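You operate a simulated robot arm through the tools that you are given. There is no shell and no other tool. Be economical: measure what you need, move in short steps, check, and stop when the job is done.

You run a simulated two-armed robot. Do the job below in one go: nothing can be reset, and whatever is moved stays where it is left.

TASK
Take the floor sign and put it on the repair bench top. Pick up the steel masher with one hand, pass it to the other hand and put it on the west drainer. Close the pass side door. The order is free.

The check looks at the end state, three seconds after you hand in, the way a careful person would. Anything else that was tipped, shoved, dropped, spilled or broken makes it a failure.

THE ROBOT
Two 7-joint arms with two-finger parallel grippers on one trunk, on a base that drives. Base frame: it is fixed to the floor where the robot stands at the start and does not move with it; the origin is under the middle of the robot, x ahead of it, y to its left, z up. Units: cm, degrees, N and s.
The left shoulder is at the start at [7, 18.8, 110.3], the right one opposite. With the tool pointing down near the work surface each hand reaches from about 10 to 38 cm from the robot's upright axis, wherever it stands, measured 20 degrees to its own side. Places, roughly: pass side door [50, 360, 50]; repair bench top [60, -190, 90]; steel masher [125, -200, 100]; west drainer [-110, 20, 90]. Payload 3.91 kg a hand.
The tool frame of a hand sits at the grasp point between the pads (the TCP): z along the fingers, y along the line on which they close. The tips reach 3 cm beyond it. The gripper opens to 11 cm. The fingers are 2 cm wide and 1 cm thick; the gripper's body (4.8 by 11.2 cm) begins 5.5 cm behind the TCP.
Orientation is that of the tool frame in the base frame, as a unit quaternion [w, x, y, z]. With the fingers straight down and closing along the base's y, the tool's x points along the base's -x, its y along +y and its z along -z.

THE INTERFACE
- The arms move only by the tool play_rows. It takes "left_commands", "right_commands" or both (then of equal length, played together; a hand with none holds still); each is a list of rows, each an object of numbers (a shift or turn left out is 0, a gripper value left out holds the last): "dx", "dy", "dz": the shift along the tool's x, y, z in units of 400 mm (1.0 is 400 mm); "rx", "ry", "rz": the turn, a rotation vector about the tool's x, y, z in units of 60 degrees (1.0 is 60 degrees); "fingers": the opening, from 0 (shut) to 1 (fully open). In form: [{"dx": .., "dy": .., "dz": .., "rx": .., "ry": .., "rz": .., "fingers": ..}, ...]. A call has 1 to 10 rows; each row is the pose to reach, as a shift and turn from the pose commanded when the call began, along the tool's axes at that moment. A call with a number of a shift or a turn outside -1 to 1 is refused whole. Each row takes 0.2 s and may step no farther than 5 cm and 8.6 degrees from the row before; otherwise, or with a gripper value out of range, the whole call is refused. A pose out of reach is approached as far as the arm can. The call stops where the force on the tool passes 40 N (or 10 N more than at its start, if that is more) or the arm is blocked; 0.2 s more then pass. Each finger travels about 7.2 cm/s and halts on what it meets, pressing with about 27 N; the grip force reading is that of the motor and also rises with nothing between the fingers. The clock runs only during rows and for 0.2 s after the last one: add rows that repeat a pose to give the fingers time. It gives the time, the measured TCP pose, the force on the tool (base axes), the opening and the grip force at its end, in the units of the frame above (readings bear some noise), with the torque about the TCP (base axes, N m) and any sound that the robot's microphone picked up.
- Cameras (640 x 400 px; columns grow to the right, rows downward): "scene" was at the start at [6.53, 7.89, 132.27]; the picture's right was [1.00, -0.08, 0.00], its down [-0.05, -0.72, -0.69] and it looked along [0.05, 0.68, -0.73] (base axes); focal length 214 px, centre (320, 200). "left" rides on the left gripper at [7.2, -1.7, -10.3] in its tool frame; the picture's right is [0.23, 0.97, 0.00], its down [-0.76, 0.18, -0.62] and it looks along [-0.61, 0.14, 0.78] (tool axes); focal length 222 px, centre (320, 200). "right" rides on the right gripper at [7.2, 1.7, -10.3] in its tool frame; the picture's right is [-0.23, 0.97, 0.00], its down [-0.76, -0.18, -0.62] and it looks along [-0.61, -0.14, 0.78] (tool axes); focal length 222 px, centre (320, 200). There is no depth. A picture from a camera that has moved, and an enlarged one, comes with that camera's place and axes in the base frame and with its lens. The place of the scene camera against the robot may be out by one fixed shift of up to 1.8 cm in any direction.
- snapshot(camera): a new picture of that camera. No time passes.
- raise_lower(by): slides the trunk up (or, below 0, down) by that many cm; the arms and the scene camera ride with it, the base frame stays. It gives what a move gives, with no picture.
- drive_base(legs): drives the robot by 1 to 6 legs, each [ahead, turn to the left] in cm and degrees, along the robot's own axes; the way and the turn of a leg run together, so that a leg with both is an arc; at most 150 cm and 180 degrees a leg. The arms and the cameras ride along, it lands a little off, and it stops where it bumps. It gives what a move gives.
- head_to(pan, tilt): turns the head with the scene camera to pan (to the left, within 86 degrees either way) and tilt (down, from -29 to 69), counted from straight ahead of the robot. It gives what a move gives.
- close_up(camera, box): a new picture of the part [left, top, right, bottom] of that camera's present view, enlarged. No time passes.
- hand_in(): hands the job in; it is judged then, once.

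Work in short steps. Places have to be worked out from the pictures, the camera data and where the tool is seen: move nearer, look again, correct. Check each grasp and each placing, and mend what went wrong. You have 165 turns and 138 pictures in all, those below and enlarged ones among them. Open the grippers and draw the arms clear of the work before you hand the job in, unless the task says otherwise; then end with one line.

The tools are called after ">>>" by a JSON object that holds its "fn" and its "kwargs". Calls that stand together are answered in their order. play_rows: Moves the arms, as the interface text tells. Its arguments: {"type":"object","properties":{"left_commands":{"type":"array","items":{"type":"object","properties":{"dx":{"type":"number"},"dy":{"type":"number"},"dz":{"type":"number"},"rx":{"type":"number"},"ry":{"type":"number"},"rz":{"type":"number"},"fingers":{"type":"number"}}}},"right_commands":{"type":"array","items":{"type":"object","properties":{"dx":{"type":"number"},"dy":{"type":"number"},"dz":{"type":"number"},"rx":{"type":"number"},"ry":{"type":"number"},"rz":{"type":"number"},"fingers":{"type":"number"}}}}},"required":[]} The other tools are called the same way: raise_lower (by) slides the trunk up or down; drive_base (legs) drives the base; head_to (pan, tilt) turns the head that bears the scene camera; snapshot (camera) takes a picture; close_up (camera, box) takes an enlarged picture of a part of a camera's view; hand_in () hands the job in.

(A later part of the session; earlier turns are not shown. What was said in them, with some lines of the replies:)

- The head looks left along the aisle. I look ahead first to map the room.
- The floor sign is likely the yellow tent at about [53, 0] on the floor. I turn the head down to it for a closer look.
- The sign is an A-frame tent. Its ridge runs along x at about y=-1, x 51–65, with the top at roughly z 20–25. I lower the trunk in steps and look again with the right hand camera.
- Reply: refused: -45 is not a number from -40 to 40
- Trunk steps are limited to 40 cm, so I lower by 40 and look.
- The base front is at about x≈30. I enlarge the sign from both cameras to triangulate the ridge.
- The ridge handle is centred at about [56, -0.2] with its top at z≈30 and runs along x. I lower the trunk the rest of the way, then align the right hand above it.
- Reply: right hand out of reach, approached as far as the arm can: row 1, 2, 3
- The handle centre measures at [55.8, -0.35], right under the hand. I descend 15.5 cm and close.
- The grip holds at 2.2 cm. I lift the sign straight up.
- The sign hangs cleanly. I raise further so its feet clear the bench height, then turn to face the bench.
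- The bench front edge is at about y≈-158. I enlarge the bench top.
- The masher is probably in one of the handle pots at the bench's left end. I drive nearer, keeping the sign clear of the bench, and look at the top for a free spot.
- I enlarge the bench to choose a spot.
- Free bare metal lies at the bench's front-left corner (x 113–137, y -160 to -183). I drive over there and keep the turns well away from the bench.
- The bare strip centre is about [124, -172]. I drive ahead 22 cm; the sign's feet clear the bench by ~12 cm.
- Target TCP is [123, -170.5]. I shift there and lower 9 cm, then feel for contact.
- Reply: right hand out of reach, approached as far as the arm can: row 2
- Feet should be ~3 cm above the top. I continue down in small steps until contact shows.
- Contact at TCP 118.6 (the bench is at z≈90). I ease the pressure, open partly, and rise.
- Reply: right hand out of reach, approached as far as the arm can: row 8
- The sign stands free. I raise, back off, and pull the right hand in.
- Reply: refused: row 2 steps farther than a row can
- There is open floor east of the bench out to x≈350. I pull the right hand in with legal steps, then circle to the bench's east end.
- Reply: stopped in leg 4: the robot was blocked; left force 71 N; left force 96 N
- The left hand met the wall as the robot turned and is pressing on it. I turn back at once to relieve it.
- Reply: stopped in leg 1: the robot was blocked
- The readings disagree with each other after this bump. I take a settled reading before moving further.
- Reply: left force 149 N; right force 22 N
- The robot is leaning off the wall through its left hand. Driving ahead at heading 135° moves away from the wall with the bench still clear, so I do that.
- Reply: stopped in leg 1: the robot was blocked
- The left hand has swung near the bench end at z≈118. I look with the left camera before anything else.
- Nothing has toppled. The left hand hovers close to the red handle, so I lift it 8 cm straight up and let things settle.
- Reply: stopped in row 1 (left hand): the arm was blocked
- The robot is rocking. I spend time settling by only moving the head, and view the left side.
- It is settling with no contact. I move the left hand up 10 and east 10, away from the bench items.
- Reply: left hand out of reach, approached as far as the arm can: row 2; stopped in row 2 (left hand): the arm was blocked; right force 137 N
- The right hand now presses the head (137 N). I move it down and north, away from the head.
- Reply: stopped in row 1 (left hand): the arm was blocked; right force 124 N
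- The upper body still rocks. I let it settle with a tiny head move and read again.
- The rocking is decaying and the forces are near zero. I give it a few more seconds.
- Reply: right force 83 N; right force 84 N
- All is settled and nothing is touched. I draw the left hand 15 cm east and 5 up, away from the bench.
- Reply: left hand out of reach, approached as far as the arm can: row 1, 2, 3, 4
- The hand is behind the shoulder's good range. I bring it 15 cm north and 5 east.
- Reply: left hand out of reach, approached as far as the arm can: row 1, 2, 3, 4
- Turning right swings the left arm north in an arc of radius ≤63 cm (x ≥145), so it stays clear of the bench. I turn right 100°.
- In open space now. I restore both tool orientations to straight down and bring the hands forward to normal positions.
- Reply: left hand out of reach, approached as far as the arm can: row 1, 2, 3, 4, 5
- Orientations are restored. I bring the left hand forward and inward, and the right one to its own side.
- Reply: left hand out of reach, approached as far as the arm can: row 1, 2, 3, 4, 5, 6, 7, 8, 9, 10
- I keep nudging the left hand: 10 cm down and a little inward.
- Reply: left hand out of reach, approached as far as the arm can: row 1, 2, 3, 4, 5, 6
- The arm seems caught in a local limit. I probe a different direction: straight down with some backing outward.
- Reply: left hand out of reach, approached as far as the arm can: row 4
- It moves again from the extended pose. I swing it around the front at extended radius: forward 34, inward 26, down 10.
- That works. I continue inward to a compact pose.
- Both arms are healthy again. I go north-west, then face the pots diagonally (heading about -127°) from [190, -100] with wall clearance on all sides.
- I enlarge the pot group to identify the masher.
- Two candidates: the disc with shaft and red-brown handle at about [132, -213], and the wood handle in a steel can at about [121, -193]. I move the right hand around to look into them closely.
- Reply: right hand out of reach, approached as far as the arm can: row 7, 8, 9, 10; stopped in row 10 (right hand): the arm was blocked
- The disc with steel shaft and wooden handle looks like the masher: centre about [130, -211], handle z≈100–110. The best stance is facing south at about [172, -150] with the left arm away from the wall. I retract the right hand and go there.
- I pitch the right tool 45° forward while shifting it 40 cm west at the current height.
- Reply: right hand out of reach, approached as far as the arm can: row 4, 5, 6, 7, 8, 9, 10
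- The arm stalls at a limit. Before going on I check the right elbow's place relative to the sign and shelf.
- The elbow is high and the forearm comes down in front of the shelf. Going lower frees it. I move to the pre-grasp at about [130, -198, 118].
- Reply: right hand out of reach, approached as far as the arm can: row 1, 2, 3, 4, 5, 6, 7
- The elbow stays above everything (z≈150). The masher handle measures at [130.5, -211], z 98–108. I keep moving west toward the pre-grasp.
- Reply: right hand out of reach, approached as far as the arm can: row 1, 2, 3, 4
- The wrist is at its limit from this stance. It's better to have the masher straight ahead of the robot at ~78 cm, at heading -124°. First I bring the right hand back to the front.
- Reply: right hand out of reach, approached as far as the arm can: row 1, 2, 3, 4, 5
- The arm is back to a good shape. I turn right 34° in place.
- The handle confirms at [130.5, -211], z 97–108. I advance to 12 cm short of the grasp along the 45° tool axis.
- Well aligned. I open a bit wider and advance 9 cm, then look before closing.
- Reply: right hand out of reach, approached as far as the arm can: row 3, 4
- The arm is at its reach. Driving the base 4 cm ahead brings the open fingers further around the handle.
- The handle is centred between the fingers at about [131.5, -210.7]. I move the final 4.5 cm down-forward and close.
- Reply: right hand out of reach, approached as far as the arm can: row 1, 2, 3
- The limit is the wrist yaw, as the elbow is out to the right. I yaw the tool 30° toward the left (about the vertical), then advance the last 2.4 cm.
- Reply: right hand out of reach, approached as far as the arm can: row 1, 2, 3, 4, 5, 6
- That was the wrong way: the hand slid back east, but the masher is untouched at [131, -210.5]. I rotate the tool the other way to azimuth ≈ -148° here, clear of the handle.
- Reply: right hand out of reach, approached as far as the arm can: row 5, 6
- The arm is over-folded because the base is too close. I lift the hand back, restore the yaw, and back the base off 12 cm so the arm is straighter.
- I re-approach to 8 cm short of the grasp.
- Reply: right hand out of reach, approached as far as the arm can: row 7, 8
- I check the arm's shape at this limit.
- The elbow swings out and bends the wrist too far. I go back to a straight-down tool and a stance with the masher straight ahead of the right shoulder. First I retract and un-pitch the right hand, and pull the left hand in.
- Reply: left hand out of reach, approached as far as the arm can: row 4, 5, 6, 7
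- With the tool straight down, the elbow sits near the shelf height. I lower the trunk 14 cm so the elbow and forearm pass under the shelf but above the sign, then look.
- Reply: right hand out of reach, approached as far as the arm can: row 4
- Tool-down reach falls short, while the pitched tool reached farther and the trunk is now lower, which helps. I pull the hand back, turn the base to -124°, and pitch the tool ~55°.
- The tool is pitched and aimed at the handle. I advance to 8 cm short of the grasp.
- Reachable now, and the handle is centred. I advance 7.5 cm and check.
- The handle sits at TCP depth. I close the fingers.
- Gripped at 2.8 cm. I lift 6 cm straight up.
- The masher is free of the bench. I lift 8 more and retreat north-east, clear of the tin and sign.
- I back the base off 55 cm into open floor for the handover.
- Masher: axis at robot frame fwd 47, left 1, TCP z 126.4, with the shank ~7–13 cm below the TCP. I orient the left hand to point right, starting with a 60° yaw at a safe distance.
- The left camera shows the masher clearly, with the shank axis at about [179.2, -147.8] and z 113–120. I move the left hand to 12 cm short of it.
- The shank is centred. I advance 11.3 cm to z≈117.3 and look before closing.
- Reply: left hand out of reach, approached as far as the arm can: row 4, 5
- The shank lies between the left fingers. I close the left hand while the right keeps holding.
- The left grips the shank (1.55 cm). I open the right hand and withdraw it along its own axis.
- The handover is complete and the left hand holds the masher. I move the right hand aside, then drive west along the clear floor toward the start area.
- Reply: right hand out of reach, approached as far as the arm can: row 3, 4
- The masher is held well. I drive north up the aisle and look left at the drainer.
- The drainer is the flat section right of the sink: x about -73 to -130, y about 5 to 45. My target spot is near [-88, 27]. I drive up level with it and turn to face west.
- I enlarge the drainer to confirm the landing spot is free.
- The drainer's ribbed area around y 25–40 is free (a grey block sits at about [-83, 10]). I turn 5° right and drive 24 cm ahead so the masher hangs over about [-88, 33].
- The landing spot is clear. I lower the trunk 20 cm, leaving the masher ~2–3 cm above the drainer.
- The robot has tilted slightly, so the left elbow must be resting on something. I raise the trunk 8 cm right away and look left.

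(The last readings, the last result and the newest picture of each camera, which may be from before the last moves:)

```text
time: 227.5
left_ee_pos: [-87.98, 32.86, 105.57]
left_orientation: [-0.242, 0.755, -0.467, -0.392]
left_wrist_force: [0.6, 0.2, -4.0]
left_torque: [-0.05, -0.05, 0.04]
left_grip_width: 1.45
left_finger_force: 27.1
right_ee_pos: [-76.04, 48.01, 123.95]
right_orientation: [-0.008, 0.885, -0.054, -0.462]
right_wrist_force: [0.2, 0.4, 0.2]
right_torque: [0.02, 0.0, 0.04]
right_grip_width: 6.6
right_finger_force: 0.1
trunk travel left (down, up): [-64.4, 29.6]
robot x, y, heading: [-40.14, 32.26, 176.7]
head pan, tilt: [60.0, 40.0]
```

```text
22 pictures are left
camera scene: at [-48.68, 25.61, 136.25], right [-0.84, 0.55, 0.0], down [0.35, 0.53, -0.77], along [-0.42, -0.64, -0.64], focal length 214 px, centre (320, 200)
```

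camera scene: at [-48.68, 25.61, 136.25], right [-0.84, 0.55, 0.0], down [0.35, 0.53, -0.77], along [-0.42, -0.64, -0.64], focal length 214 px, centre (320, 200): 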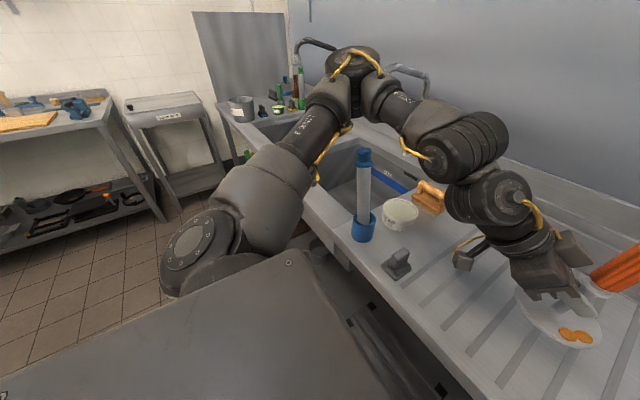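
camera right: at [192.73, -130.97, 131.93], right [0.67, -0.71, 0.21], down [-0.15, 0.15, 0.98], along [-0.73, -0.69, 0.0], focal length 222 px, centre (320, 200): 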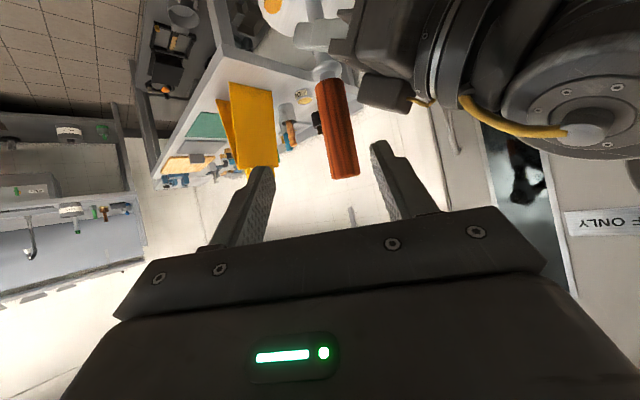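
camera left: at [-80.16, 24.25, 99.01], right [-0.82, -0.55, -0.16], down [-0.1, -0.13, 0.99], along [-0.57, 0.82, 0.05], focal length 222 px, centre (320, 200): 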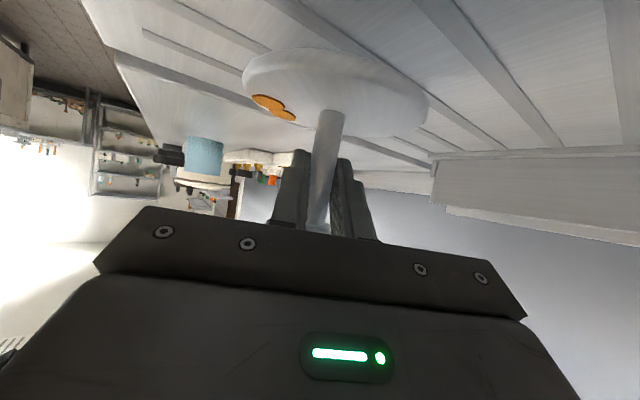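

The robot is upright again, and bottle, soap dish and brush all stand. The elbow probably touched a tap, so I lower the masher with the arm alone: 8 cm.

>>> {"fn": "play_rows", "kwargs": {"left_commands": [{"dx": 0.041, "dz": 0.029}, {"dx": 0.082, "dz": 0.058}, {"dx": 0.123, "dz": 0.086}, {"dx": 0.164, "dz": 0.115}, {"dx": 0.164, "dz": 0.115}]}}

>>> {"fn": "snapshot", "kwargs": {"camera": "scene"}}

```text
time: 228.7
left_ee_pos: [-88.19, 30.26, 98.65]
left_orientation: [-0.243, 0.755, -0.465, -0.393]
left_wrist_force: [-0.3, 0.2, -2.9]
left_torque: [-0.01, -0.02, 0.0]
left_grip_width: 1.44
left_finger_force: 26.7
left hand out of reach, approached as far as the arm can: row 1, 2, 3, 4, 5
right_ee_pos: [-76.15, 47.41, 124.04]
right_orientation: [-0.011, 0.885, -0.052, -0.462]
right_wrist_force: [-0.3, 0.3, -0.6]
right_torque: [0.03, 0.02, 0.03]
right_grip_width: 6.61
right_finger_force: 0.0
trunk travel left (down, up): [-64.4, 29.6]
robot x, y, heading: [-39.84, 32.16, 176.6]
head pan, tilt: [60.0, 40.0]
```

```text
21 pictures are left
camera scene: at [-48.74, 25.05, 136.21], right [-0.84, 0.55, 0.0], down [0.35, 0.54, -0.77], along [-0.42, -0.64, -0.64], focal length 214 px, centre (320, 200)
```

scene: 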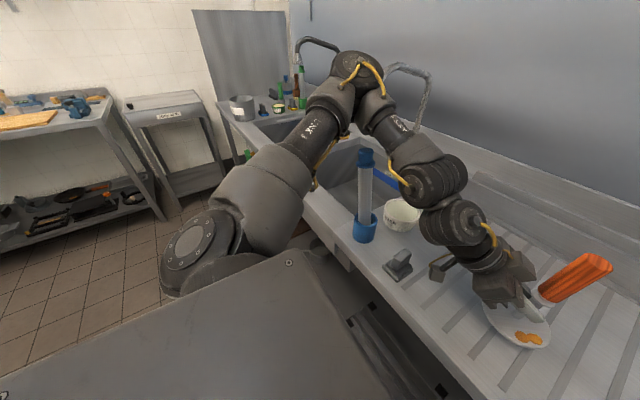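

The masher base is now ~3.5 cm above the drainer. I lower the trunk by 2.5 cm only, well short of the earlier contact.

>>> {"fn": "raise_lower", "kwargs": {"by": -2.5}}

>>> {"fn": "snapshot", "kwargs": {"camera": "left"}}

```text
time: 229.4
left_ee_pos: [-88.18, 30.38, 96.07]
left_orientation: [-0.243, 0.755, -0.465, -0.394]
left_wrist_force: [0.1, 0.6, -3.7]
left_torque: [-0.02, -0.02, 0.02]
left_grip_width: 1.46
left_finger_force: 27.1
right_ee_pos: [-76.02, 47.4, 121.51]
right_orientation: [-0.01, 0.885, -0.053, -0.462]
right_wrist_force: [-0.3, -0.7, 0.3]
right_torque: [0.01, 0.02, -0.03]
right_grip_width: 6.61
right_finger_force: 0.1
trunk travel left (down, up): [-61.9, 32.1]
robot x, y, heading: [-39.77, 32.19, 177.2]
head pan, tilt: [60.0, 40.0]
```

```text
20 pictures are left
camera left: at [-80.97, 20.02, 96.22], right [-0.81, -0.55, -0.19], down [-0.13, -0.15, 0.98], along [-0.57, 0.82, 0.05], focal length 222 px, centre (320, 200)
```

left: 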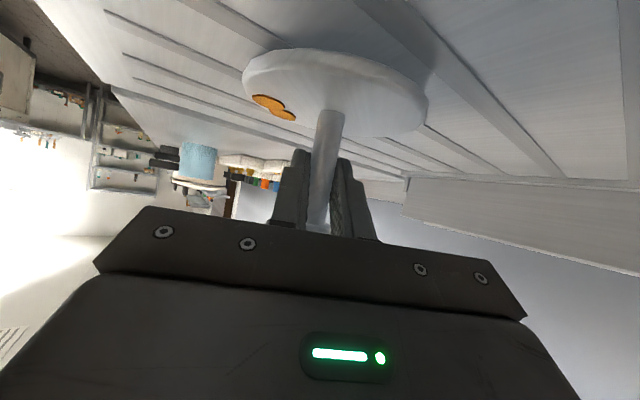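

Very close. I lower 0.7 cm at a time, watching the force.

>>> {"fn": "raise_lower", "kwargs": {"by": -0.7}}

>>> {"fn": "raise_lower", "kwargs": {"by": -0.4}}

```text
time: 229.9
left_ee_pos: [-87.87, 30.76, 96.07]
left_orientation: [-0.241, 0.753, -0.467, -0.396]
left_wrist_force: [-1.4, -0.5, -3.6]
left_torque: [-0.01, -0.03, 0.02]
left_grip_width: 1.46
left_finger_force: 27.0
right_ee_pos: [-75.67, 47.76, 121.08]
right_orientation: [-0.007, 0.884, -0.052, -0.464]
right_wrist_force: [-0.3, 0.2, 0.5]
right_torque: [-0.02, 0.01, 0.02]
right_grip_width: 6.56
right_finger_force: 0.0
trunk travel left (down, up): [-61.2, 32.8]
robot x, y, heading: [-39.96, 32.12, 177.0]
head pan, tilt: [60.0, 40.0]
```

```text
time: 230.5
left_ee_pos: [-87.7, 30.77, 95.93]
left_orientation: [-0.238, 0.753, -0.467, -0.398]
left_wrist_force: [0.3, -0.5, -4.0]
left_torque: [-0.03, 0.0, 0.0]
left_grip_width: 1.46
left_finger_force: 27.1
right_ee_pos: [-75.28, 47.95, 120.81]
right_orientation: [-0.007, 0.883, -0.054, -0.466]
right_wrist_force: [0.6, -0.6, 0.0]
right_torque: [0.02, -0.01, 0.0]
right_grip_width: 6.62
right_finger_force: 0.2
trunk travel left (down, up): [-60.8, 33.2]
robot x, y, heading: [-39.88, 31.94, 176.8]
head pan, tilt: [60.0, 40.0]
```

The hand no longer descends but the tool force is unchanged, so another part of the arm is touching. I raise 1.2 cm and look for it.

>>> {"fn": "raise_lower", "kwargs": {"by": 1.2}}

>>> {"fn": "close_up", "kwargs": {"camera": "scene", "box": [280, 30, 600, 350]}}

```text
time: 231.1
left_ee_pos: [-88.14, 30.36, 96.06]
left_orientation: [-0.243, 0.756, -0.465, -0.391]
left_wrist_force: [-0.3, -0.2, -4.7]
left_torque: [-0.07, -0.01, 0.06]
left_grip_width: 1.45
left_finger_force: 27.4
right_ee_pos: [-75.97, 47.33, 121.55]
right_orientation: [-0.01, 0.885, -0.052, -0.463]
right_wrist_force: [-0.1, 1.1, 0.0]
right_torque: [-0.01, -0.02, -0.02]
right_grip_width: 6.61
right_finger_force: 0.0
trunk travel left (down, up): [-62.0, 32.0]
robot x, y, heading: [-39.9, 32.08, 176.7]
head pan, tilt: [60.0, 40.0]
```

```text
1.25 times, centred on (440, 190) of scene
camera zoom: at [-48.67, 25.1, 133.7], right [-0.84, 0.55, 0.0], down [0.35, 0.54, -0.77], along [-0.42, -0.64, -0.64], focal length 268 px, centre (170, 212)
```

zoom: 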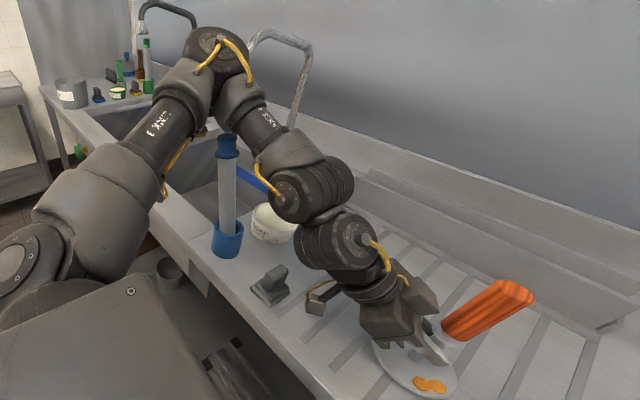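

The forearm likely touches the tall blue bottle-brush. I raise 4 cm, turn the base 7° right to move the forearm away from it (the disc still lands well within the drainer), and look.

>>> {"fn": "raise_lower", "kwargs": {"by": 4}}

>>> {"fn": "drive_base", "kwargs": {"legs": [[0, -7]]}}

>>> {"fn": "close_up", "kwargs": {"camera": "scene", "box": [280, 30, 600, 350]}}

```text
time: 231.9
left_ee_pos: [-88.21, 30.32, 100.21]
left_orientation: [-0.243, 0.755, -0.465, -0.393]
left_wrist_force: [0.1, 0.3, -3.3]
left_torque: [-0.06, -0.01, 0.0]
left_grip_width: 1.45
left_finger_force: 27.0
right_ee_pos: [-76.24, 47.41, 125.72]
right_orientation: [-0.01, 0.886, -0.052, -0.461]
right_wrist_force: [0.4, 0.3, 1.4]
right_torque: [-0.01, 0.02, -0.01]
right_grip_width: 6.6
right_finger_force: 0.0
trunk travel left (down, up): [-66.0, 28.0]
robot x, y, heading: [-39.93, 32.27, 177.0]
head pan, tilt: [60.0, 40.0]
```

```text
time: 232.9
left_ee_pos: [-88.08, 36.28, 100.35]
left_orientation: [-0.266, 0.725, -0.51, -0.378]
left_wrist_force: [-0.3, 1.6, -3.5]
left_torque: [-0.04, -0.02, -0.01]
left_grip_width: 1.45
left_finger_force: 27.3
right_ee_pos: [-74.15, 51.72, 125.72]
right_orientation: [-0.038, 0.88, -0.105, -0.461]
right_wrist_force: [-0.3, -0.1, 0.7]
right_torque: [0.01, -0.03, 0.04]
right_grip_width: 6.59
right_finger_force: 0.0
trunk travel left (down, up): [-66.0, 28.0]
robot x, y, heading: [-39.78, 31.97, 169.6]
head pan, tilt: [60.0, 40.0]
```

```text
1.25 times, centred on (440, 190) of scene
camera zoom: at [-49.52, 26.26, 137.81], right [-0.76, 0.65, 0.0], down [0.42, 0.49, -0.77], along [-0.49, -0.58, -0.64], focal length 268 px, centre (170, 212)
```

zoom: 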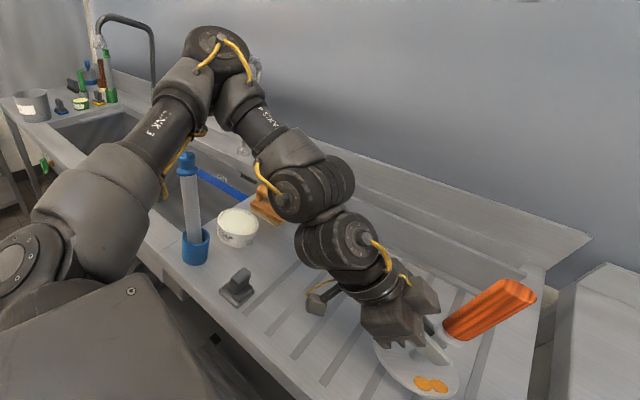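

The bottle, soap and brush are clear of the arm now. I lower 4 cm, then creep.

>>> {"fn": "raise_lower", "kwargs": {"by": -4}}

>>> {"fn": "raise_lower", "kwargs": {"by": -0.8}}

>>> {"fn": "snapshot", "kwargs": {"camera": "scene"}}

```text
time: 233.7
left_ee_pos: [-88.06, 36.29, 96.37]
left_orientation: [-0.267, 0.725, -0.51, -0.378]
left_wrist_force: [-0.3, -0.2, -3.5]
left_torque: [-0.02, 0.0, 0.0]
left_grip_width: 1.44
left_finger_force: 26.9
right_ee_pos: [-73.95, 51.63, 121.73]
right_orientation: [-0.038, 0.88, -0.105, -0.461]
right_wrist_force: [0.3, -0.6, 0.3]
right_torque: [-0.02, 0.01, 0.01]
right_grip_width: 6.59
right_finger_force: 0.0
trunk travel left (down, up): [-62.0, 32.0]
robot x, y, heading: [-39.96, 31.88, 169.8]
head pan, tilt: [60.0, 40.0]
```

```text
time: 234.3
left_ee_pos: [-87.98, 36.17, 95.56]
left_orientation: [-0.266, 0.725, -0.511, -0.377]
left_wrist_force: [-0.2, 0.2, -4.0]
left_torque: [-0.05, -0.02, -0.05]
left_grip_width: 1.46
left_finger_force: 27.2
right_ee_pos: [-73.93, 51.68, 120.9]
right_orientation: [-0.037, 0.881, -0.105, -0.46]
right_wrist_force: [-0.1, 0.5, -0.4]
right_torque: [-0.01, 0.0, -0.04]
right_grip_width: 6.62
right_finger_force: 0.0
trunk travel left (down, up): [-61.2, 32.8]
robot x, y, heading: [-39.57, 31.71, 169.9]
head pan, tilt: [60.0, 40.0]
```

```text
17 pictures are left
camera scene: at [-49.47, 26.3, 133.01], right [-0.76, 0.65, 0.0], down [0.42, 0.49, -0.77], along [-0.49, -0.58, -0.64], focal length 214 px, centre (320, 200)
```

scene: 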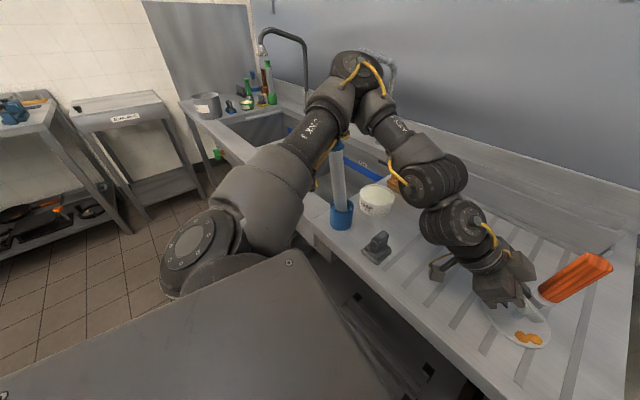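

Descending freely now. I continue in 0.4 cm steps until the force shows contact.

>>> {"fn": "raise_lower", "kwargs": {"by": -0.4}}

>>> {"fn": "raise_lower", "kwargs": {"by": -0.4}}

```text
time: 234.8
left_ee_pos: [-88.01, 36.24, 95.34]
left_orientation: [-0.266, 0.724, -0.51, -0.38]
left_wrist_force: [0.2, -4.9, 11.9]
left_torque: [0.64, 0.31, 0.1]
left_grip_width: 1.37
left_finger_force: 27.3
right_ee_pos: [-73.87, 51.54, 120.54]
right_orientation: [-0.037, 0.88, -0.105, -0.461]
right_wrist_force: [0.8, -0.5, 0.3]
right_torque: [0.0, -0.03, 0.01]
right_grip_width: 6.59
right_finger_force: 0.1
trunk travel left (down, up): [-60.8, 33.2]
robot x, y, heading: [-39.87, 32.01, 169.9]
head pan, tilt: [60.0, 40.0]
```

```text
time: 235.3
left_ee_pos: [-87.99, 36.28, 94.89]
left_orientation: [-0.267, 0.724, -0.51, -0.38]
left_wrist_force: [-1.8, -2.1, 18.3]
left_torque: [0.23, 0.06, 0.02]
left_grip_width: 1.46
left_finger_force: 27.3
right_ee_pos: [-73.91, 51.55, 120.05]
right_orientation: [-0.037, 0.88, -0.105, -0.462]
right_wrist_force: [-0.8, 1.3, -1.5]
right_torque: [-0.02, 0.05, 0.02]
right_grip_width: 6.58
right_finger_force: 0.1
trunk travel left (down, up): [-60.4, 33.6]
robot x, y, heading: [-39.71, 32.12, 170.0]
head pan, tilt: [60.0, 40.0]
```

The masher rests on the drainer. I ease up 0.3 cm, open the left hand, and retract along the tool axis.

>>> {"fn": "raise_lower", "kwargs": {"by": 0.3}}

>>> {"fn": "play_rows", "kwargs": {"left_commands": [{"fingers": 0.25}, {"fingers": 0.45}, {"fingers": 0.5}, {"fingers": 0.5}, {"dz": -0.05}, {"dz": -0.11}, {"dz": -0.18}, {"dz": -0.26}, {"dz": -0.35}]}}

>>> {"fn": "snapshot", "kwargs": {"camera": "left"}}

```text
time: 235.9
left_ee_pos: [-87.98, 36.25, 94.95]
left_orientation: [-0.266, 0.725, -0.511, -0.376]
left_wrist_force: [-0.8, 2.1, 4.0]
left_torque: [0.37, 0.21, 0.04]
left_grip_width: 1.46
left_finger_force: 27.4
right_ee_pos: [-74.0, 51.67, 120.33]
right_orientation: [-0.039, 0.88, -0.107, -0.461]
right_wrist_force: [0.2, 0.2, -0.5]
right_torque: [0.01, -0.01, 0.03]
right_grip_width: 6.59
right_finger_force: 0.1
trunk travel left (down, up): [-60.7, 33.3]
robot x, y, heading: [-39.69, 32.26, 170.0]
head pan, tilt: [60.0, 40.0]
```

```text
time: 237.9
left_ee_pos: [-84.14, 25.41, 103.34]
left_orientation: [-0.266, 0.725, -0.51, -0.379]
left_wrist_force: [0.6, -0.2, 0.0]
left_torque: [0.02, -0.01, 0.02]
left_grip_width: 5.5
left_finger_force: 0.1
right_ee_pos: [-73.77, 51.7, 120.4]
right_orientation: [-0.039, 0.88, -0.107, -0.461]
right_wrist_force: [0.2, 0.2, 0.5]
right_torque: [0.04, -0.03, -0.03]
right_grip_width: 6.6
right_finger_force: 0.1
trunk travel left (down, up): [-60.7, 33.3]
robot x, y, heading: [-39.85, 31.89, 169.8]
head pan, tilt: [60.0, 40.0]
```

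```text
16 pictures are left
camera left: at [-78.22, 14.25, 103.31], right [-0.87, -0.45, -0.19], down [-0.14, -0.13, 0.98], along [-0.47, 0.88, 0.05], focal length 222 px, centre (320, 200)
```

left: 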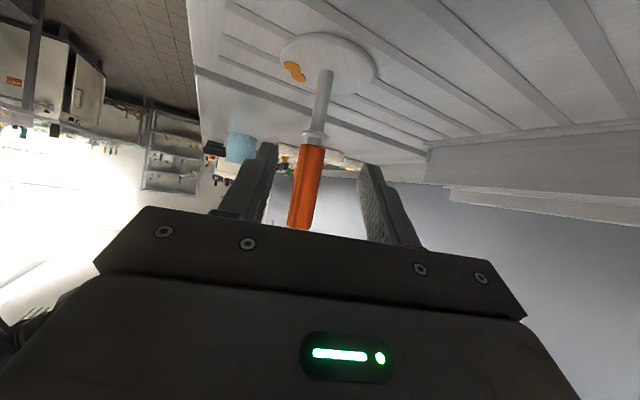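

The masher stands upright on the drainer. I raise the trunk and back the base away.

>>> {"fn": "raise_lower", "kwargs": {"by": 22}}

>>> {"fn": "drive_base", "kwargs": {"legs": [[-28, 0]]}}

>>> {"fn": "head_to", "kwargs": {"pan": -5, "tilt": 30}}

>>> {"fn": "snapshot", "kwargs": {"camera": "scene"}}

```text
time: 240.2
left_ee_pos: [-84.3, 25.53, 125.2]
left_orientation: [-0.267, 0.724, -0.512, -0.377]
left_wrist_force: [0.9, -0.1, -0.3]
left_torque: [-0.02, -0.02, 0.01]
left_grip_width: 5.51
left_finger_force: 0.1
right_ee_pos: [-73.84, 51.64, 142.25]
right_orientation: [-0.038, 0.881, -0.106, -0.46]
right_wrist_force: [0.2, -0.4, 0.9]
right_torque: [-0.03, 0.0, -0.01]
right_grip_width: 6.58
right_finger_force: 0.2
trunk travel left (down, up): [-82.7, 11.3]
robot x, y, heading: [-39.79, 31.83, 169.8]
head pan, tilt: [60.0, 40.0]
```

```text
time: 242.1
left_ee_pos: [-57.01, 20.53, 125.21]
left_orientation: [-0.266, 0.727, -0.509, -0.378]
left_wrist_force: [0.4, -0.2, 0.6]
left_torque: [-0.02, 0.01, -0.02]
left_grip_width: 5.51
left_finger_force: 0.0
right_ee_pos: [-46.73, 46.77, 142.37]
right_orientation: [-0.037, 0.881, -0.105, -0.46]
right_wrist_force: [-0.2, 0.0, -0.2]
right_torque: [0.03, 0.0, 0.01]
right_grip_width: 6.61
right_finger_force: 0.0
trunk travel left (down, up): [-82.7, 11.3]
robot x, y, heading: [-12.55, 26.85, 170.1]
head pan, tilt: [60.0, 40.0]
```

```text
time: 243.5
left_ee_pos: [-56.65, 20.52, 125.16]
left_orientation: [-0.265, 0.726, -0.509, -0.378]
left_wrist_force: [-0.4, -0.3, -0.1]
left_torque: [0.04, 0.02, 0.01]
left_grip_width: 5.48
left_finger_force: 0.1
right_ee_pos: [-46.55, 46.59, 142.33]
right_orientation: [-0.037, 0.881, -0.105, -0.46]
right_wrist_force: [0.7, 0.4, 0.0]
right_torque: [0.0, 0.01, 0.0]
right_grip_width: 6.57
right_finger_force: 0.1
trunk travel left (down, up): [-82.7, 11.3]
robot x, y, heading: [-11.92, 27.33, 169.9]
head pan, tilt: [-5.0, 30.0]
```

```text
15 pictures are left
camera scene: at [-25.19, 30.2, 156.06], right [0.26, 0.97, 0.0], down [0.48, -0.13, -0.87], along [-0.84, 0.22, -0.5], focal length 214 px, centre (320, 200)
```

scene: 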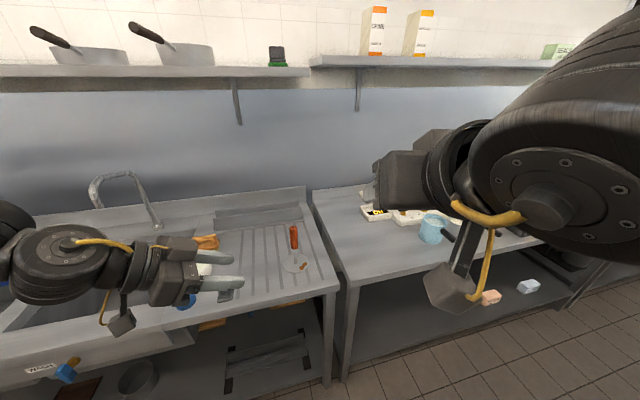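

The masher stands alone on the ribbed drainer. Next is the pass side door, so I turn north and drive up the aisle centre.

>>> {"fn": "drive_base", "kwargs": {"legs": [[0, -79], [75, 0], [75, 0]]}}

>>> {"fn": "head_to", "kwargs": {"pan": -15, "tilt": 25}}

>>> {"fn": "snapshot", "kwargs": {"camera": "scene"}}

```text
time: 254.6
left_ee_pos: [-27.71, 219.27, 125.26]
left_orientation: [0.446, -0.229, 0.857, 0.12]
left_wrist_force: [1.7, 0.2, -0.9]
left_torque: [0.04, 0.0, 0.02]
left_grip_width: 5.51
left_finger_force: 0.1
right_ee_pos: [-0.11, 213.8, 142.44]
right_orientation: [0.325, -0.608, 0.645, 0.33]
right_wrist_force: [0.3, -0.7, -0.8]
right_torque: [0.03, 0.01, -0.01]
right_grip_width: 6.61
right_finger_force: 0.1
trunk travel left (down, up): [-82.7, 11.3]
robot x, y, heading: [-13.43, 176.73, 90.4]
head pan, tilt: [-5.0, 30.0]
```

```text
time: 255.3
left_ee_pos: [-27.87, 219.26, 125.15]
left_orientation: [0.447, -0.229, 0.856, 0.119]
left_wrist_force: [0.0, 0.3, -0.1]
left_torque: [-0.01, 0.01, 0.02]
left_grip_width: 5.5
left_finger_force: 0.1
right_ee_pos: [-0.14, 213.85, 142.42]
right_orientation: [0.324, -0.608, 0.645, 0.329]
right_wrist_force: [1.2, 0.9, 0.5]
right_torque: [0.02, 0.02, 0.02]
right_grip_width: 6.57
right_finger_force: 0.1
trunk travel left (down, up): [-82.7, 11.3]
robot x, y, heading: [-13.23, 176.91, 90.0]
head pan, tilt: [-15.0, 25.0]
```

```text
14 pictures are left
camera scene: at [-10.13, 190.68, 156.85], right [0.97, -0.26, 0.0], down [-0.11, -0.41, -0.91], along [0.23, 0.88, -0.42], focal length 214 px, centre (320, 200)
```

scene: 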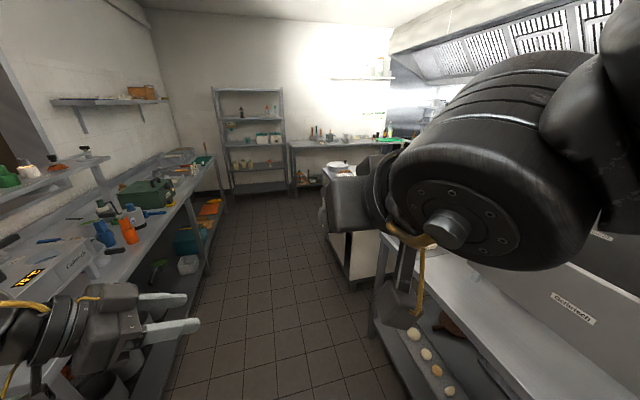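

A white cabinet is ahead right, partly hidden by the right arm. I lower the right hand out of view and look again.

>>> {"fn": "play_rows", "kwargs": {"right_commands": [{"dx": 0.08, "dz": 0.06}, {"dx": 0.16, "dz": 0.12}, {"dx": 0.24, "dz": 0.17}, {"dx": 0.32, "dz": 0.23}, {"dx": 0.4, "dz": 0.28}]}}

>>> {"fn": "drive_base", "kwargs": {"legs": [[45, 0]]}}

>>> {"fn": "head_to", "kwargs": {"pan": -30, "tilt": 35}}

>>> {"fn": "snapshot", "kwargs": {"camera": "scene"}}

```text
time: 256.6
left_ee_pos: [-27.98, 219.38, 125.15]
left_orientation: [0.447, -0.23, 0.856, 0.119]
left_wrist_force: [0.0, 0.1, 0.1]
left_torque: [0.05, -0.01, 0.04]
left_grip_width: 5.51
left_finger_force: 0.1
right_ee_pos: [-6.26, 220.45, 126.56]
right_orientation: [0.312, -0.596, 0.654, 0.345]
right_wrist_force: [-0.1, 0.2, 0.3]
right_torque: [-0.02, -0.01, 0.0]
right_grip_width: 6.62
right_finger_force: 0.0
right hand out of reach, approached as far as the arm can: row 1, 2, 3, 4, 5
trunk travel left (down, up): [-82.7, 11.3]
robot x, y, heading: [-13.34, 177.05, 90.1]
head pan, tilt: [-15.0, 25.0]
```

```text
time: 259.3
left_ee_pos: [-28.16, 264.47, 125.21]
left_orientation: [0.447, -0.232, 0.856, 0.121]
left_wrist_force: [-0.1, -0.7, 0.1]
left_torque: [0.01, 0.04, 0.03]
left_grip_width: 5.48
left_finger_force: 0.0
right_ee_pos: [-6.28, 265.67, 126.49]
right_orientation: [0.311, -0.598, 0.654, 0.344]
right_wrist_force: [0.1, -0.2, 0.3]
right_torque: [-0.01, 0.01, 0.0]
right_grip_width: 6.61
right_finger_force: 0.0
trunk travel left (down, up): [-82.7, 11.3]
robot x, y, heading: [-13.67, 222.39, 90.2]
head pan, tilt: [-15.0, 25.0]
```

```text
time: 260.1
left_ee_pos: [-28.06, 264.62, 125.23]
left_orientation: [0.446, -0.233, 0.856, 0.121]
left_wrist_force: [0.0, -0.2, 0.0]
left_torque: [0.01, 0.02, 0.0]
left_grip_width: 5.49
left_finger_force: 0.0
right_ee_pos: [-6.24, 265.9, 126.44]
right_orientation: [0.309, -0.596, 0.657, 0.343]
right_wrist_force: [-0.7, -0.1, -0.5]
right_torque: [0.01, 0.01, 0.03]
right_grip_width: 6.61
right_finger_force: 0.1
trunk travel left (down, up): [-82.7, 11.3]
robot x, y, heading: [-13.6, 221.99, 90.4]
head pan, tilt: [-30.0, 35.0]
```

```text
13 pictures are left
camera scene: at [-9.03, 235.16, 155.27], right [0.91, -0.42, 0.0], down [-0.24, -0.52, -0.82], along [0.35, 0.74, -0.57], focal length 214 px, centre (320, 200)
```

scene: 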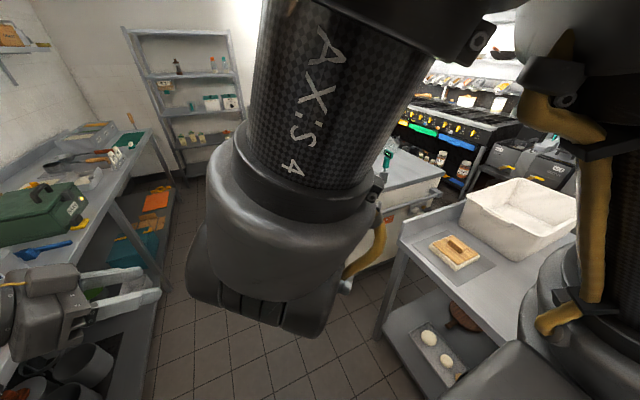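

The arm still blocks the head view, but the left hand camera points forward-right, so I use that.

>>> {"fn": "snapshot", "kwargs": {"camera": "left"}}

```text
12 pictures are left
camera left: at [-38.2, 256.94, 125.24], right [-0.6, 0.77, -0.19], down [-0.15, 0.12, 0.98], along [0.78, 0.62, 0.05], focal length 222 px, centre (320, 200)
```

left: 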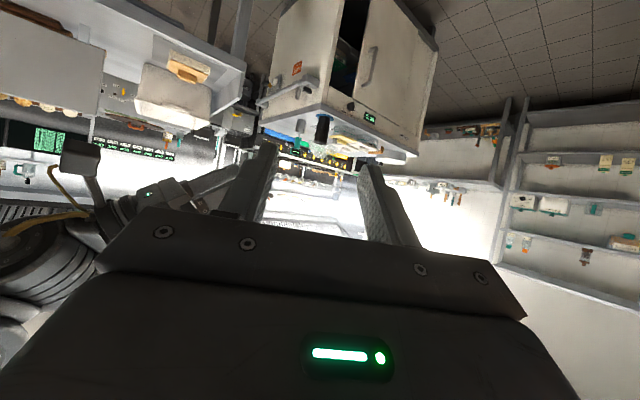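

I enlarge the cabinet.

>>> {"fn": "close_up", "kwargs": {"camera": "left", "box": [240, 0, 460, 170]}}

```text
2.35 times, centred on (350, 85) of left
camera zoom: at [-38.2, 256.94, 125.24], right [-0.6, 0.77, -0.19], down [-0.15, 0.12, 0.98], along [0.78, 0.62, 0.05], focal length 523 px, centre (249, 471)
```

zoom: 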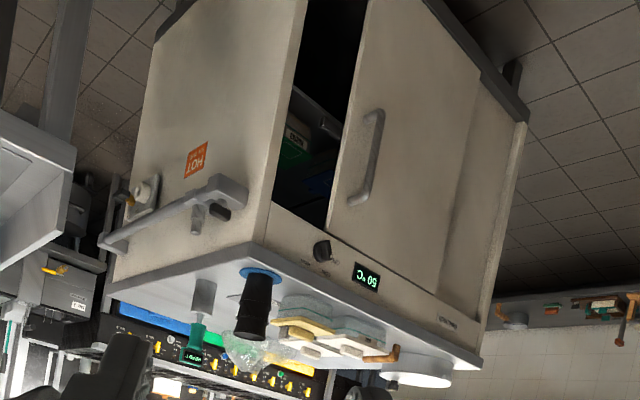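

It is a warming cupboard whose front faces the aisle (x≈45). The sliding door's leading edge is at y≈332, the opening starts at y≈316, so a 16 cm gap remains. Its vertical handle is at y≈337, z 51–71. I plan to straddle the handle with the right fingers and push south. I drive level with it and turn to face it.

>>> {"fn": "drive_base", "kwargs": {"legs": [[60, 0], [55, 0], [0, -90]]}}

>>> {"fn": "play_rows", "kwargs": {"left_commands": [{"dz": -0.07}, {"dz": -0.14}, {"dz": -0.2}, {"dz": -0.25}]}}

>>> {"fn": "snapshot", "kwargs": {"camera": "right"}}

```text
time: 270.0
left_ee_pos: [27.97, 350.61, 125.25]
left_orientation: [0.4, 0.443, 0.768, -0.232]
left_wrist_force: [0.7, -0.2, -0.8]
left_torque: [0.01, -0.01, 0.0]
left_grip_width: 5.48
left_finger_force: 0.0
right_ee_pos: [29.07, 328.77, 126.55]
right_orientation: [0.463, 0.044, 0.885, 0.024]
right_wrist_force: [-0.1, 0.7, 0.0]
right_torque: [0.03, 0.03, -0.02]
right_grip_width: 6.61
right_finger_force: 0.1
trunk travel left (down, up): [-82.7, 11.3]
robot x, y, heading: [-14.51, 336.35, -0.2]
head pan, tilt: [-30.0, 35.0]
```

```text
time: 271.0
left_ee_pos: [24.41, 358.09, 131.5]
left_orientation: [0.399, 0.445, 0.767, -0.232]
left_wrist_force: [-1.2, 0.2, -0.4]
left_torque: [0.0, 0.0, 0.02]
left_grip_width: 5.52
left_finger_force: 0.0
left hand out of reach, approached as far as the arm can: row 1, 2, 3, 4
right_ee_pos: [28.95, 328.63, 126.62]
right_orientation: [0.463, 0.046, 0.885, 0.024]
right_wrist_force: [-0.2, 0.5, -0.1]
right_torque: [0.0, -0.04, 0.0]
right_grip_width: 6.6
right_finger_force: 0.1
trunk travel left (down, up): [-82.7, 11.3]
robot x, y, heading: [-14.59, 336.14, 0.0]
head pan, tilt: [-30.0, 35.0]
```

```text
10 pictures are left
camera right: at [16.48, 330.85, 126.62], right [0.19, 0.94, 0.27], down [-0.09, -0.26, 0.96], along [0.98, -0.2, 0.04], focal length 222 px, centre (320, 200)
```

right: 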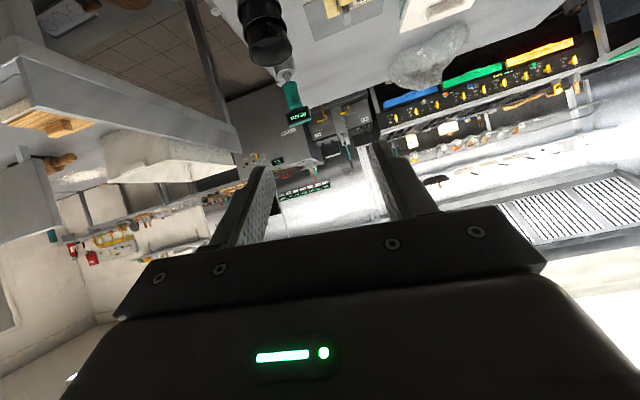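

Clear in front. I lower the trunk 40 and then 25 cm so the right hand comes to handle height.

>>> {"fn": "raise_lower", "kwargs": {"by": -40}}

>>> {"fn": "raise_lower", "kwargs": {"by": -25}}

>>> {"fn": "snapshot", "kwargs": {"camera": "right"}}

```text
time: 274.8
left_ee_pos: [24.62, 358.03, 91.24]
left_orientation: [0.399, 0.444, 0.768, -0.231]
left_wrist_force: [0.0, 0.1, 0.1]
left_torque: [0.0, 0.05, 0.01]
left_grip_width: 5.5
left_finger_force: 0.1
right_ee_pos: [29.15, 328.59, 86.73]
right_orientation: [0.463, 0.046, 0.885, 0.024]
right_wrist_force: [-0.7, 0.1, -0.1]
right_torque: [0.01, -0.03, -0.03]
right_grip_width: 6.56
right_finger_force: 0.1
trunk travel left (down, up): [-42.7, 51.3]
robot x, y, heading: [-14.57, 336.56, -0.0]
head pan, tilt: [-30.0, 35.0]
```

```text
time: 277.4
left_ee_pos: [24.52, 357.99, 66.37]
left_orientation: [0.399, 0.444, 0.768, -0.232]
left_wrist_force: [-0.8, 0.0, 0.8]
left_torque: [0.01, -0.01, -0.01]
left_grip_width: 5.52
left_finger_force: 0.1
right_ee_pos: [29.17, 328.66, 61.61]
right_orientation: [0.463, 0.046, 0.885, 0.024]
right_wrist_force: [-0.3, 0.2, -0.2]
right_torque: [0.01, -0.01, 0.0]
right_grip_width: 6.58
right_finger_force: 0.1
trunk travel left (down, up): [-17.7, 76.3]
robot x, y, heading: [-14.23, 336.18, -0.1]
head pan, tilt: [-30.0, 35.0]
```

```text
9 pictures are left
camera right: at [16.62, 330.92, 61.62], right [0.19, 0.94, 0.27], down [-0.09, -0.26, 0.96], along [0.98, -0.2, 0.04], focal length 222 px, centre (320, 200)
```

right: 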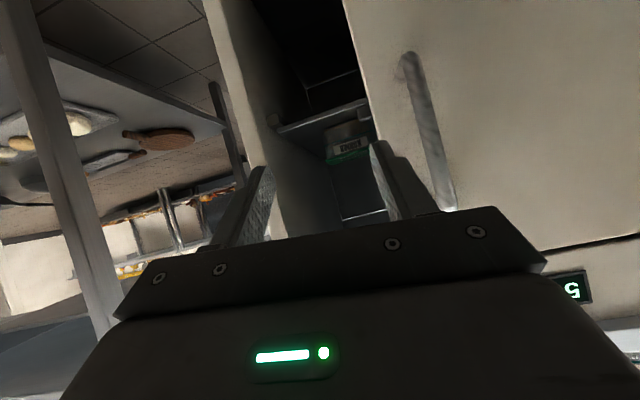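

The handle is at y≈338.6, z 52–66, and the gap is visible. I shift the open right fingers to straddle it: sideways first, then forward.

>>> {"fn": "play_rows", "kwargs": {"right_commands": [{"dx": 0.026, "dy": 0.08, "dz": 0.012}, {"dx": 0.052, "dy": 0.16, "dz": 0.024}, {"dx": 0.077, "dy": 0.241, "dz": 0.036}, {"dx": 0.037, "dy": 0.246, "dz": 0.095}, {"dx": -0.003, "dy": 0.25, "dz": 0.15}]}}

>>> {"fn": "snapshot", "kwargs": {"camera": "right"}}

```text
time: 278.6
left_ee_pos: [24.56, 358.2, 66.31]
left_orientation: [0.4, 0.444, 0.768, -0.232]
left_wrist_force: [-0.6, 0.4, 0.4]
left_torque: [-0.01, 0.03, -0.01]
left_grip_width: 5.52
left_finger_force: 0.1
right_ee_pos: [34.76, 338.53, 58.99]
right_orientation: [0.463, 0.044, 0.885, 0.021]
right_wrist_force: [0.1, -0.8, -0.6]
right_torque: [-0.01, 0.06, -0.02]
right_grip_width: 6.62
right_finger_force: 0.0
trunk travel left (down, up): [-17.7, 76.3]
robot x, y, heading: [-14.22, 336.4, -0.1]
head pan, tilt: [-30.0, 35.0]
```

```text
8 pictures are left
camera right: at [22.2, 340.86, 58.91], right [0.19, 0.95, 0.26], down [-0.09, -0.25, 0.96], along [0.98, -0.2, 0.04], focal length 222 px, centre (320, 200)
```

right: 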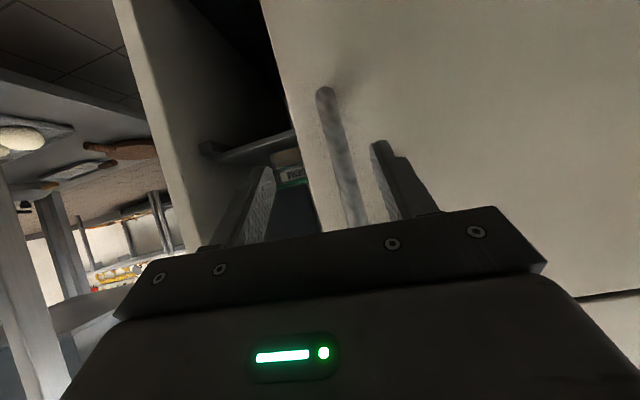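

The handle is between the fingers at y≈339.6. I shift 1 cm north and advance 6 cm.

>>> {"fn": "play_rows", "kwargs": {"right_commands": [{"dx": -0.028, "dy": 0.02, "dz": 0.041}, {"dx": -0.056, "dy": 0.034, "dz": 0.082}, {"dx": -0.083, "dy": 0.034, "dz": 0.123}, {"dx": -0.083, "dy": 0.034, "dz": 0.123}]}}

>>> {"fn": "snapshot", "kwargs": {"camera": "right"}}

```text
time: 279.6
left_ee_pos: [24.54, 358.13, 66.23]
left_orientation: [0.4, 0.444, 0.768, -0.232]
left_wrist_force: [0.6, -0.3, -0.8]
left_torque: [-0.03, 0.0, 0.0]
left_grip_width: 5.52
left_finger_force: 0.1
right_ee_pos: [40.64, 339.57, 59.17]
right_orientation: [0.463, 0.045, 0.885, 0.024]
right_wrist_force: [-0.8, 0.2, 0.0]
right_torque: [0.0, -0.02, -0.01]
right_grip_width: 6.61
right_finger_force: 0.1
trunk travel left (down, up): [-17.7, 76.3]
robot x, y, heading: [-14.23, 336.13, -0.2]
head pan, tilt: [-30.0, 35.0]
```

```text
7 pictures are left
camera right: at [28.16, 341.84, 59.14], right [0.19, 0.95, 0.27], down [-0.09, -0.25, 0.96], along [0.98, -0.2, 0.04], focal length 222 px, centre (320, 200)
```

right: 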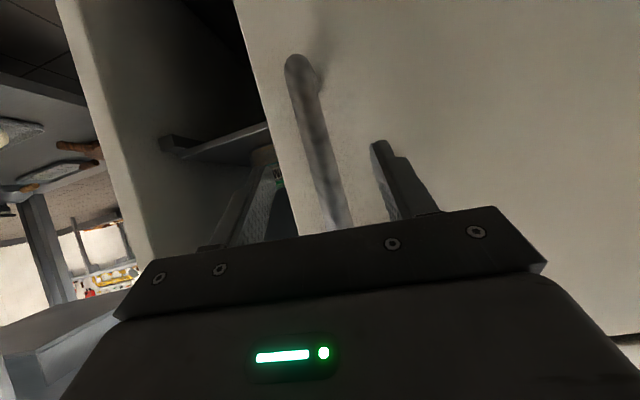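

The handle sits centred between the fingers. I push south in 2 cm rows.

>>> {"fn": "play_rows", "kwargs": {"right_commands": [{"dx": -0.005, "dy": -0.05}, {"dx": -0.01, "dy": -0.1}, {"dx": -0.015, "dy": -0.15}, {"dx": -0.02, "dy": -0.2}, {"dx": -0.026, "dy": -0.25}, {"dx": -0.026, "dy": -0.25}]}}

>>> {"fn": "snapshot", "kwargs": {"camera": "right"}}

```text
time: 281.0
left_ee_pos: [24.63, 357.96, 66.33]
left_orientation: [0.399, 0.444, 0.768, -0.232]
left_wrist_force: [1.2, -0.7, 0.1]
left_torque: [0.01, 0.0, 0.01]
left_grip_width: 5.49
left_finger_force: 0.0
right_ee_pos: [40.79, 329.7, 59.22]
right_orientation: [0.463, 0.045, 0.885, 0.023]
right_wrist_force: [0.6, -0.4, -0.6]
right_torque: [-0.01, 0.0, 0.01]
right_grip_width: 6.6
right_finger_force: 0.1
trunk travel left (down, up): [-17.7, 76.3]
robot x, y, heading: [-14.26, 336.13, 0.0]
head pan, tilt: [-30.0, 35.0]
```

```text
6 pictures are left
camera right: at [28.24, 331.84, 59.32], right [0.19, 0.95, 0.27], down [-0.09, -0.25, 0.96], along [0.98, -0.2, 0.04], focal length 222 px, centre (320, 200)
```

right: 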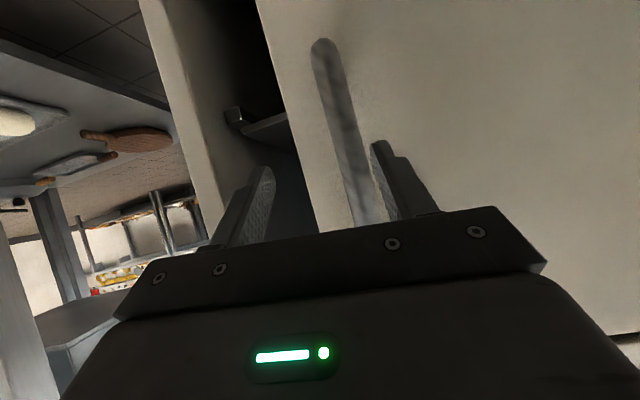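

The door slides easily and the gap has narrowed. I continue south until it stops.

>>> {"fn": "play_rows", "kwargs": {"right_commands": [{"dx": -0.005, "dy": -0.05}, {"dx": -0.01, "dy": -0.1}, {"dx": -0.015, "dy": -0.14}, {"dx": -0.018, "dy": -0.17}, {"dx": -0.021, "dy": -0.2}, {"dx": -0.024, "dy": -0.23}, {"dx": -0.027, "dy": -0.26}, {"dx": -0.03, "dy": -0.29}]}}

>>> {"fn": "snapshot", "kwargs": {"camera": "right"}}

```text
time: 282.6
left_ee_pos: [24.5, 358.36, 66.29]
left_orientation: [0.4, 0.443, 0.768, -0.232]
left_wrist_force: [-0.1, 0.5, 0.1]
left_torque: [0.03, -0.02, 0.01]
left_grip_width: 5.51
left_finger_force: 0.0
right_ee_pos: [40.58, 320.24, 59.16]
right_orientation: [0.461, 0.038, 0.886, 0.034]
right_wrist_force: [2.2, 26.6, -4.8]
right_torque: [-0.05, 0.12, 0.76]
right_grip_width: 7.91
right_finger_force: 13.1
trunk travel left (down, up): [-17.7, 76.3]
robot x, y, heading: [-14.68, 336.59, 0.3]
head pan, tilt: [-30.0, 35.0]
stopped in row 8 (right hand): the force on the tool passed its limit (the readings are from after the stop); the commanded pose is now the measured one
```

```text
5 pictures are left
camera right: at [28.08, 322.32, 59.22], right [0.17, 0.95, 0.28], down [-0.08, -0.27, 0.96], along [0.98, -0.18, 0.03], focal length 222 px, centre (320, 200)
```

right: 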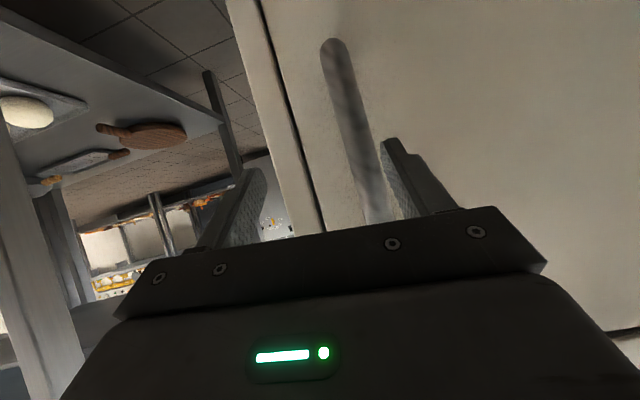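

The door hit its end stop and only the seam line shows. I relieve the push by 1.5 cm and withdraw the hand westward.

>>> {"fn": "play_rows", "kwargs": {"right_commands": [{"dx": 0.004, "dy": 0.037}, {"dx": 0.004, "dy": 0.037}, {"dx": 0.05, "dy": 0.033, "dz": -0.065}, {"dx": 0.1, "dy": 0.028, "dz": -0.13}, {"dx": 0.14, "dy": 0.023, "dz": -0.19}, {"dx": 0.174, "dy": 0.019, "dz": -0.247}]}}

>>> {"fn": "drive_base", "kwargs": {"legs": [[-6, 0]]}}

>>> {"fn": "snapshot", "kwargs": {"camera": "right"}}

```text
time: 284.1
left_ee_pos: [24.46, 358.18, 66.29]
left_orientation: [0.4, 0.443, 0.768, -0.232]
left_wrist_force: [-0.5, -0.7, 0.9]
left_torque: [-0.02, 0.02, -0.01]
left_grip_width: 5.51
left_finger_force: 0.1
right_ee_pos: [33.94, 324.26, 60.24]
right_orientation: [0.462, 0.041, 0.885, 0.03]
right_wrist_force: [-0.1, 0.2, 0.3]
right_torque: [-0.01, 0.01, 0.0]
right_grip_width: 6.58
right_finger_force: 0.0
right hand out of reach, approached as far as the arm can: row 4, 5, 6
trunk travel left (down, up): [-17.7, 76.3]
robot x, y, heading: [-14.41, 336.34, 0.2]
head pan, tilt: [-30.0, 35.0]
```

```text
time: 285.0
left_ee_pos: [18.54, 358.12, 66.32]
left_orientation: [0.4, 0.444, 0.768, -0.232]
left_wrist_force: [0.9, 0.1, 0.6]
left_torque: [-0.04, 0.04, 0.01]
left_grip_width: 5.48
left_finger_force: 0.1
right_ee_pos: [27.95, 323.96, 60.11]
right_orientation: [0.461, 0.042, 0.886, 0.029]
right_wrist_force: [0.3, 0.3, -0.4]
right_torque: [0.03, -0.01, -0.02]
right_grip_width: 6.57
right_finger_force: 0.0
trunk travel left (down, up): [-17.7, 76.3]
robot x, y, heading: [-20.58, 336.28, 0.3]
head pan, tilt: [-30.0, 35.0]
```

```text
4 pictures are left
camera right: at [15.39, 326.18, 60.18], right [0.17, 0.95, 0.27], down [-0.09, -0.26, 0.96], along [0.98, -0.19, 0.03], focal length 222 px, centre (320, 200)
```

right: 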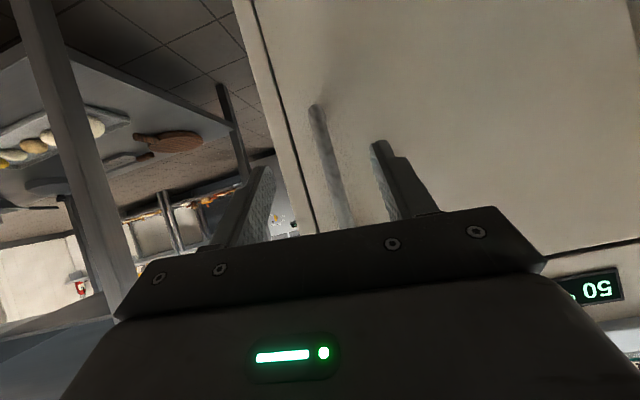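

The door is shut: its handle moved 16 cm and only the seam is visible. I back off a little more and open both grippers.

>>> {"fn": "drive_base", "kwargs": {"legs": [[-8, 0]]}}

>>> {"fn": "play_rows", "kwargs": {"left_commands": [{"fingers": 1}, {"fingers": 1}, {"fingers": 1}, {"fingers": 1}, {"fingers": 1}], "right_commands": [{"fingers": 1}, {"fingers": 1}, {"fingers": 1}, {"fingers": 1}, {"fingers": 1}]}}

>>> {"fn": "close_up", "kwargs": {"camera": "right", "box": [200, 0, 440, 200]}}

```text
time: 286.1
left_ee_pos: [10.52, 358.12, 66.42]
left_orientation: [0.399, 0.444, 0.768, -0.231]
left_wrist_force: [0.5, 0.0, 0.3]
left_torque: [-0.03, 0.0, 0.0]
left_grip_width: 5.51
left_finger_force: 0.0
right_ee_pos: [19.86, 324.12, 60.05]
right_orientation: [0.463, 0.041, 0.885, 0.03]
right_wrist_force: [-1.1, 0.7, 0.6]
right_torque: [-0.03, 0.02, 0.01]
right_grip_width: 6.61
right_finger_force: 0.0
trunk travel left (down, up): [-17.7, 76.3]
robot x, y, heading: [-28.71, 336.43, 0.1]
head pan, tilt: [-30.0, 35.0]
```

```text
time: 287.3
left_ee_pos: [10.52, 358.16, 66.37]
left_orientation: [0.4, 0.443, 0.769, -0.231]
left_wrist_force: [-0.3, 0.2, 0.0]
left_torque: [-0.04, 0.0, -0.01]
left_grip_width: 10.98
left_finger_force: 0.1
right_ee_pos: [19.91, 324.02, 60.04]
right_orientation: [0.461, 0.041, 0.886, 0.031]
right_wrist_force: [0.8, -0.4, -0.5]
right_torque: [-0.01, 0.0, 0.02]
right_grip_width: 10.99
right_finger_force: 0.0
trunk travel left (down, up): [-17.7, 76.3]
robot x, y, heading: [-28.69, 336.1, 0.3]
head pan, tilt: [-30.0, 35.0]
```

```text
2.00 times, centred on (320, 100) of right
camera zoom: at [7.36, 326.16, 60.16], right [0.17, 0.95, 0.27], down [-0.08, -0.26, 0.96], along [0.98, -0.19, 0.03], focal length 444 px, centre (320, 400)
```

zoom: 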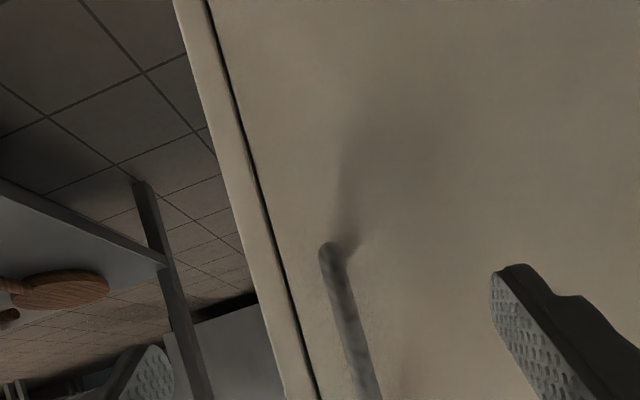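

The door is fully shut, the masher stands on the drainer, the sign stands on the bench, and both hands are open and clear. I hand in.

>>> {"fn": "hand_in", "kwargs": {}}

```text
The job is handed in.
```

I handed the job in. The floor sign stands on the repair bench top, the steel masher stands on the west drainer after passing from the right hand to the left, and the pass side door is shut. Two contacts happened along the way. The left hand pressed the south wall beside the staff door with up to about 140 N, and later the left arm touched something by the sink, probably the bottle brush. I saw nothing tipped or moved in the pictures after either contact.
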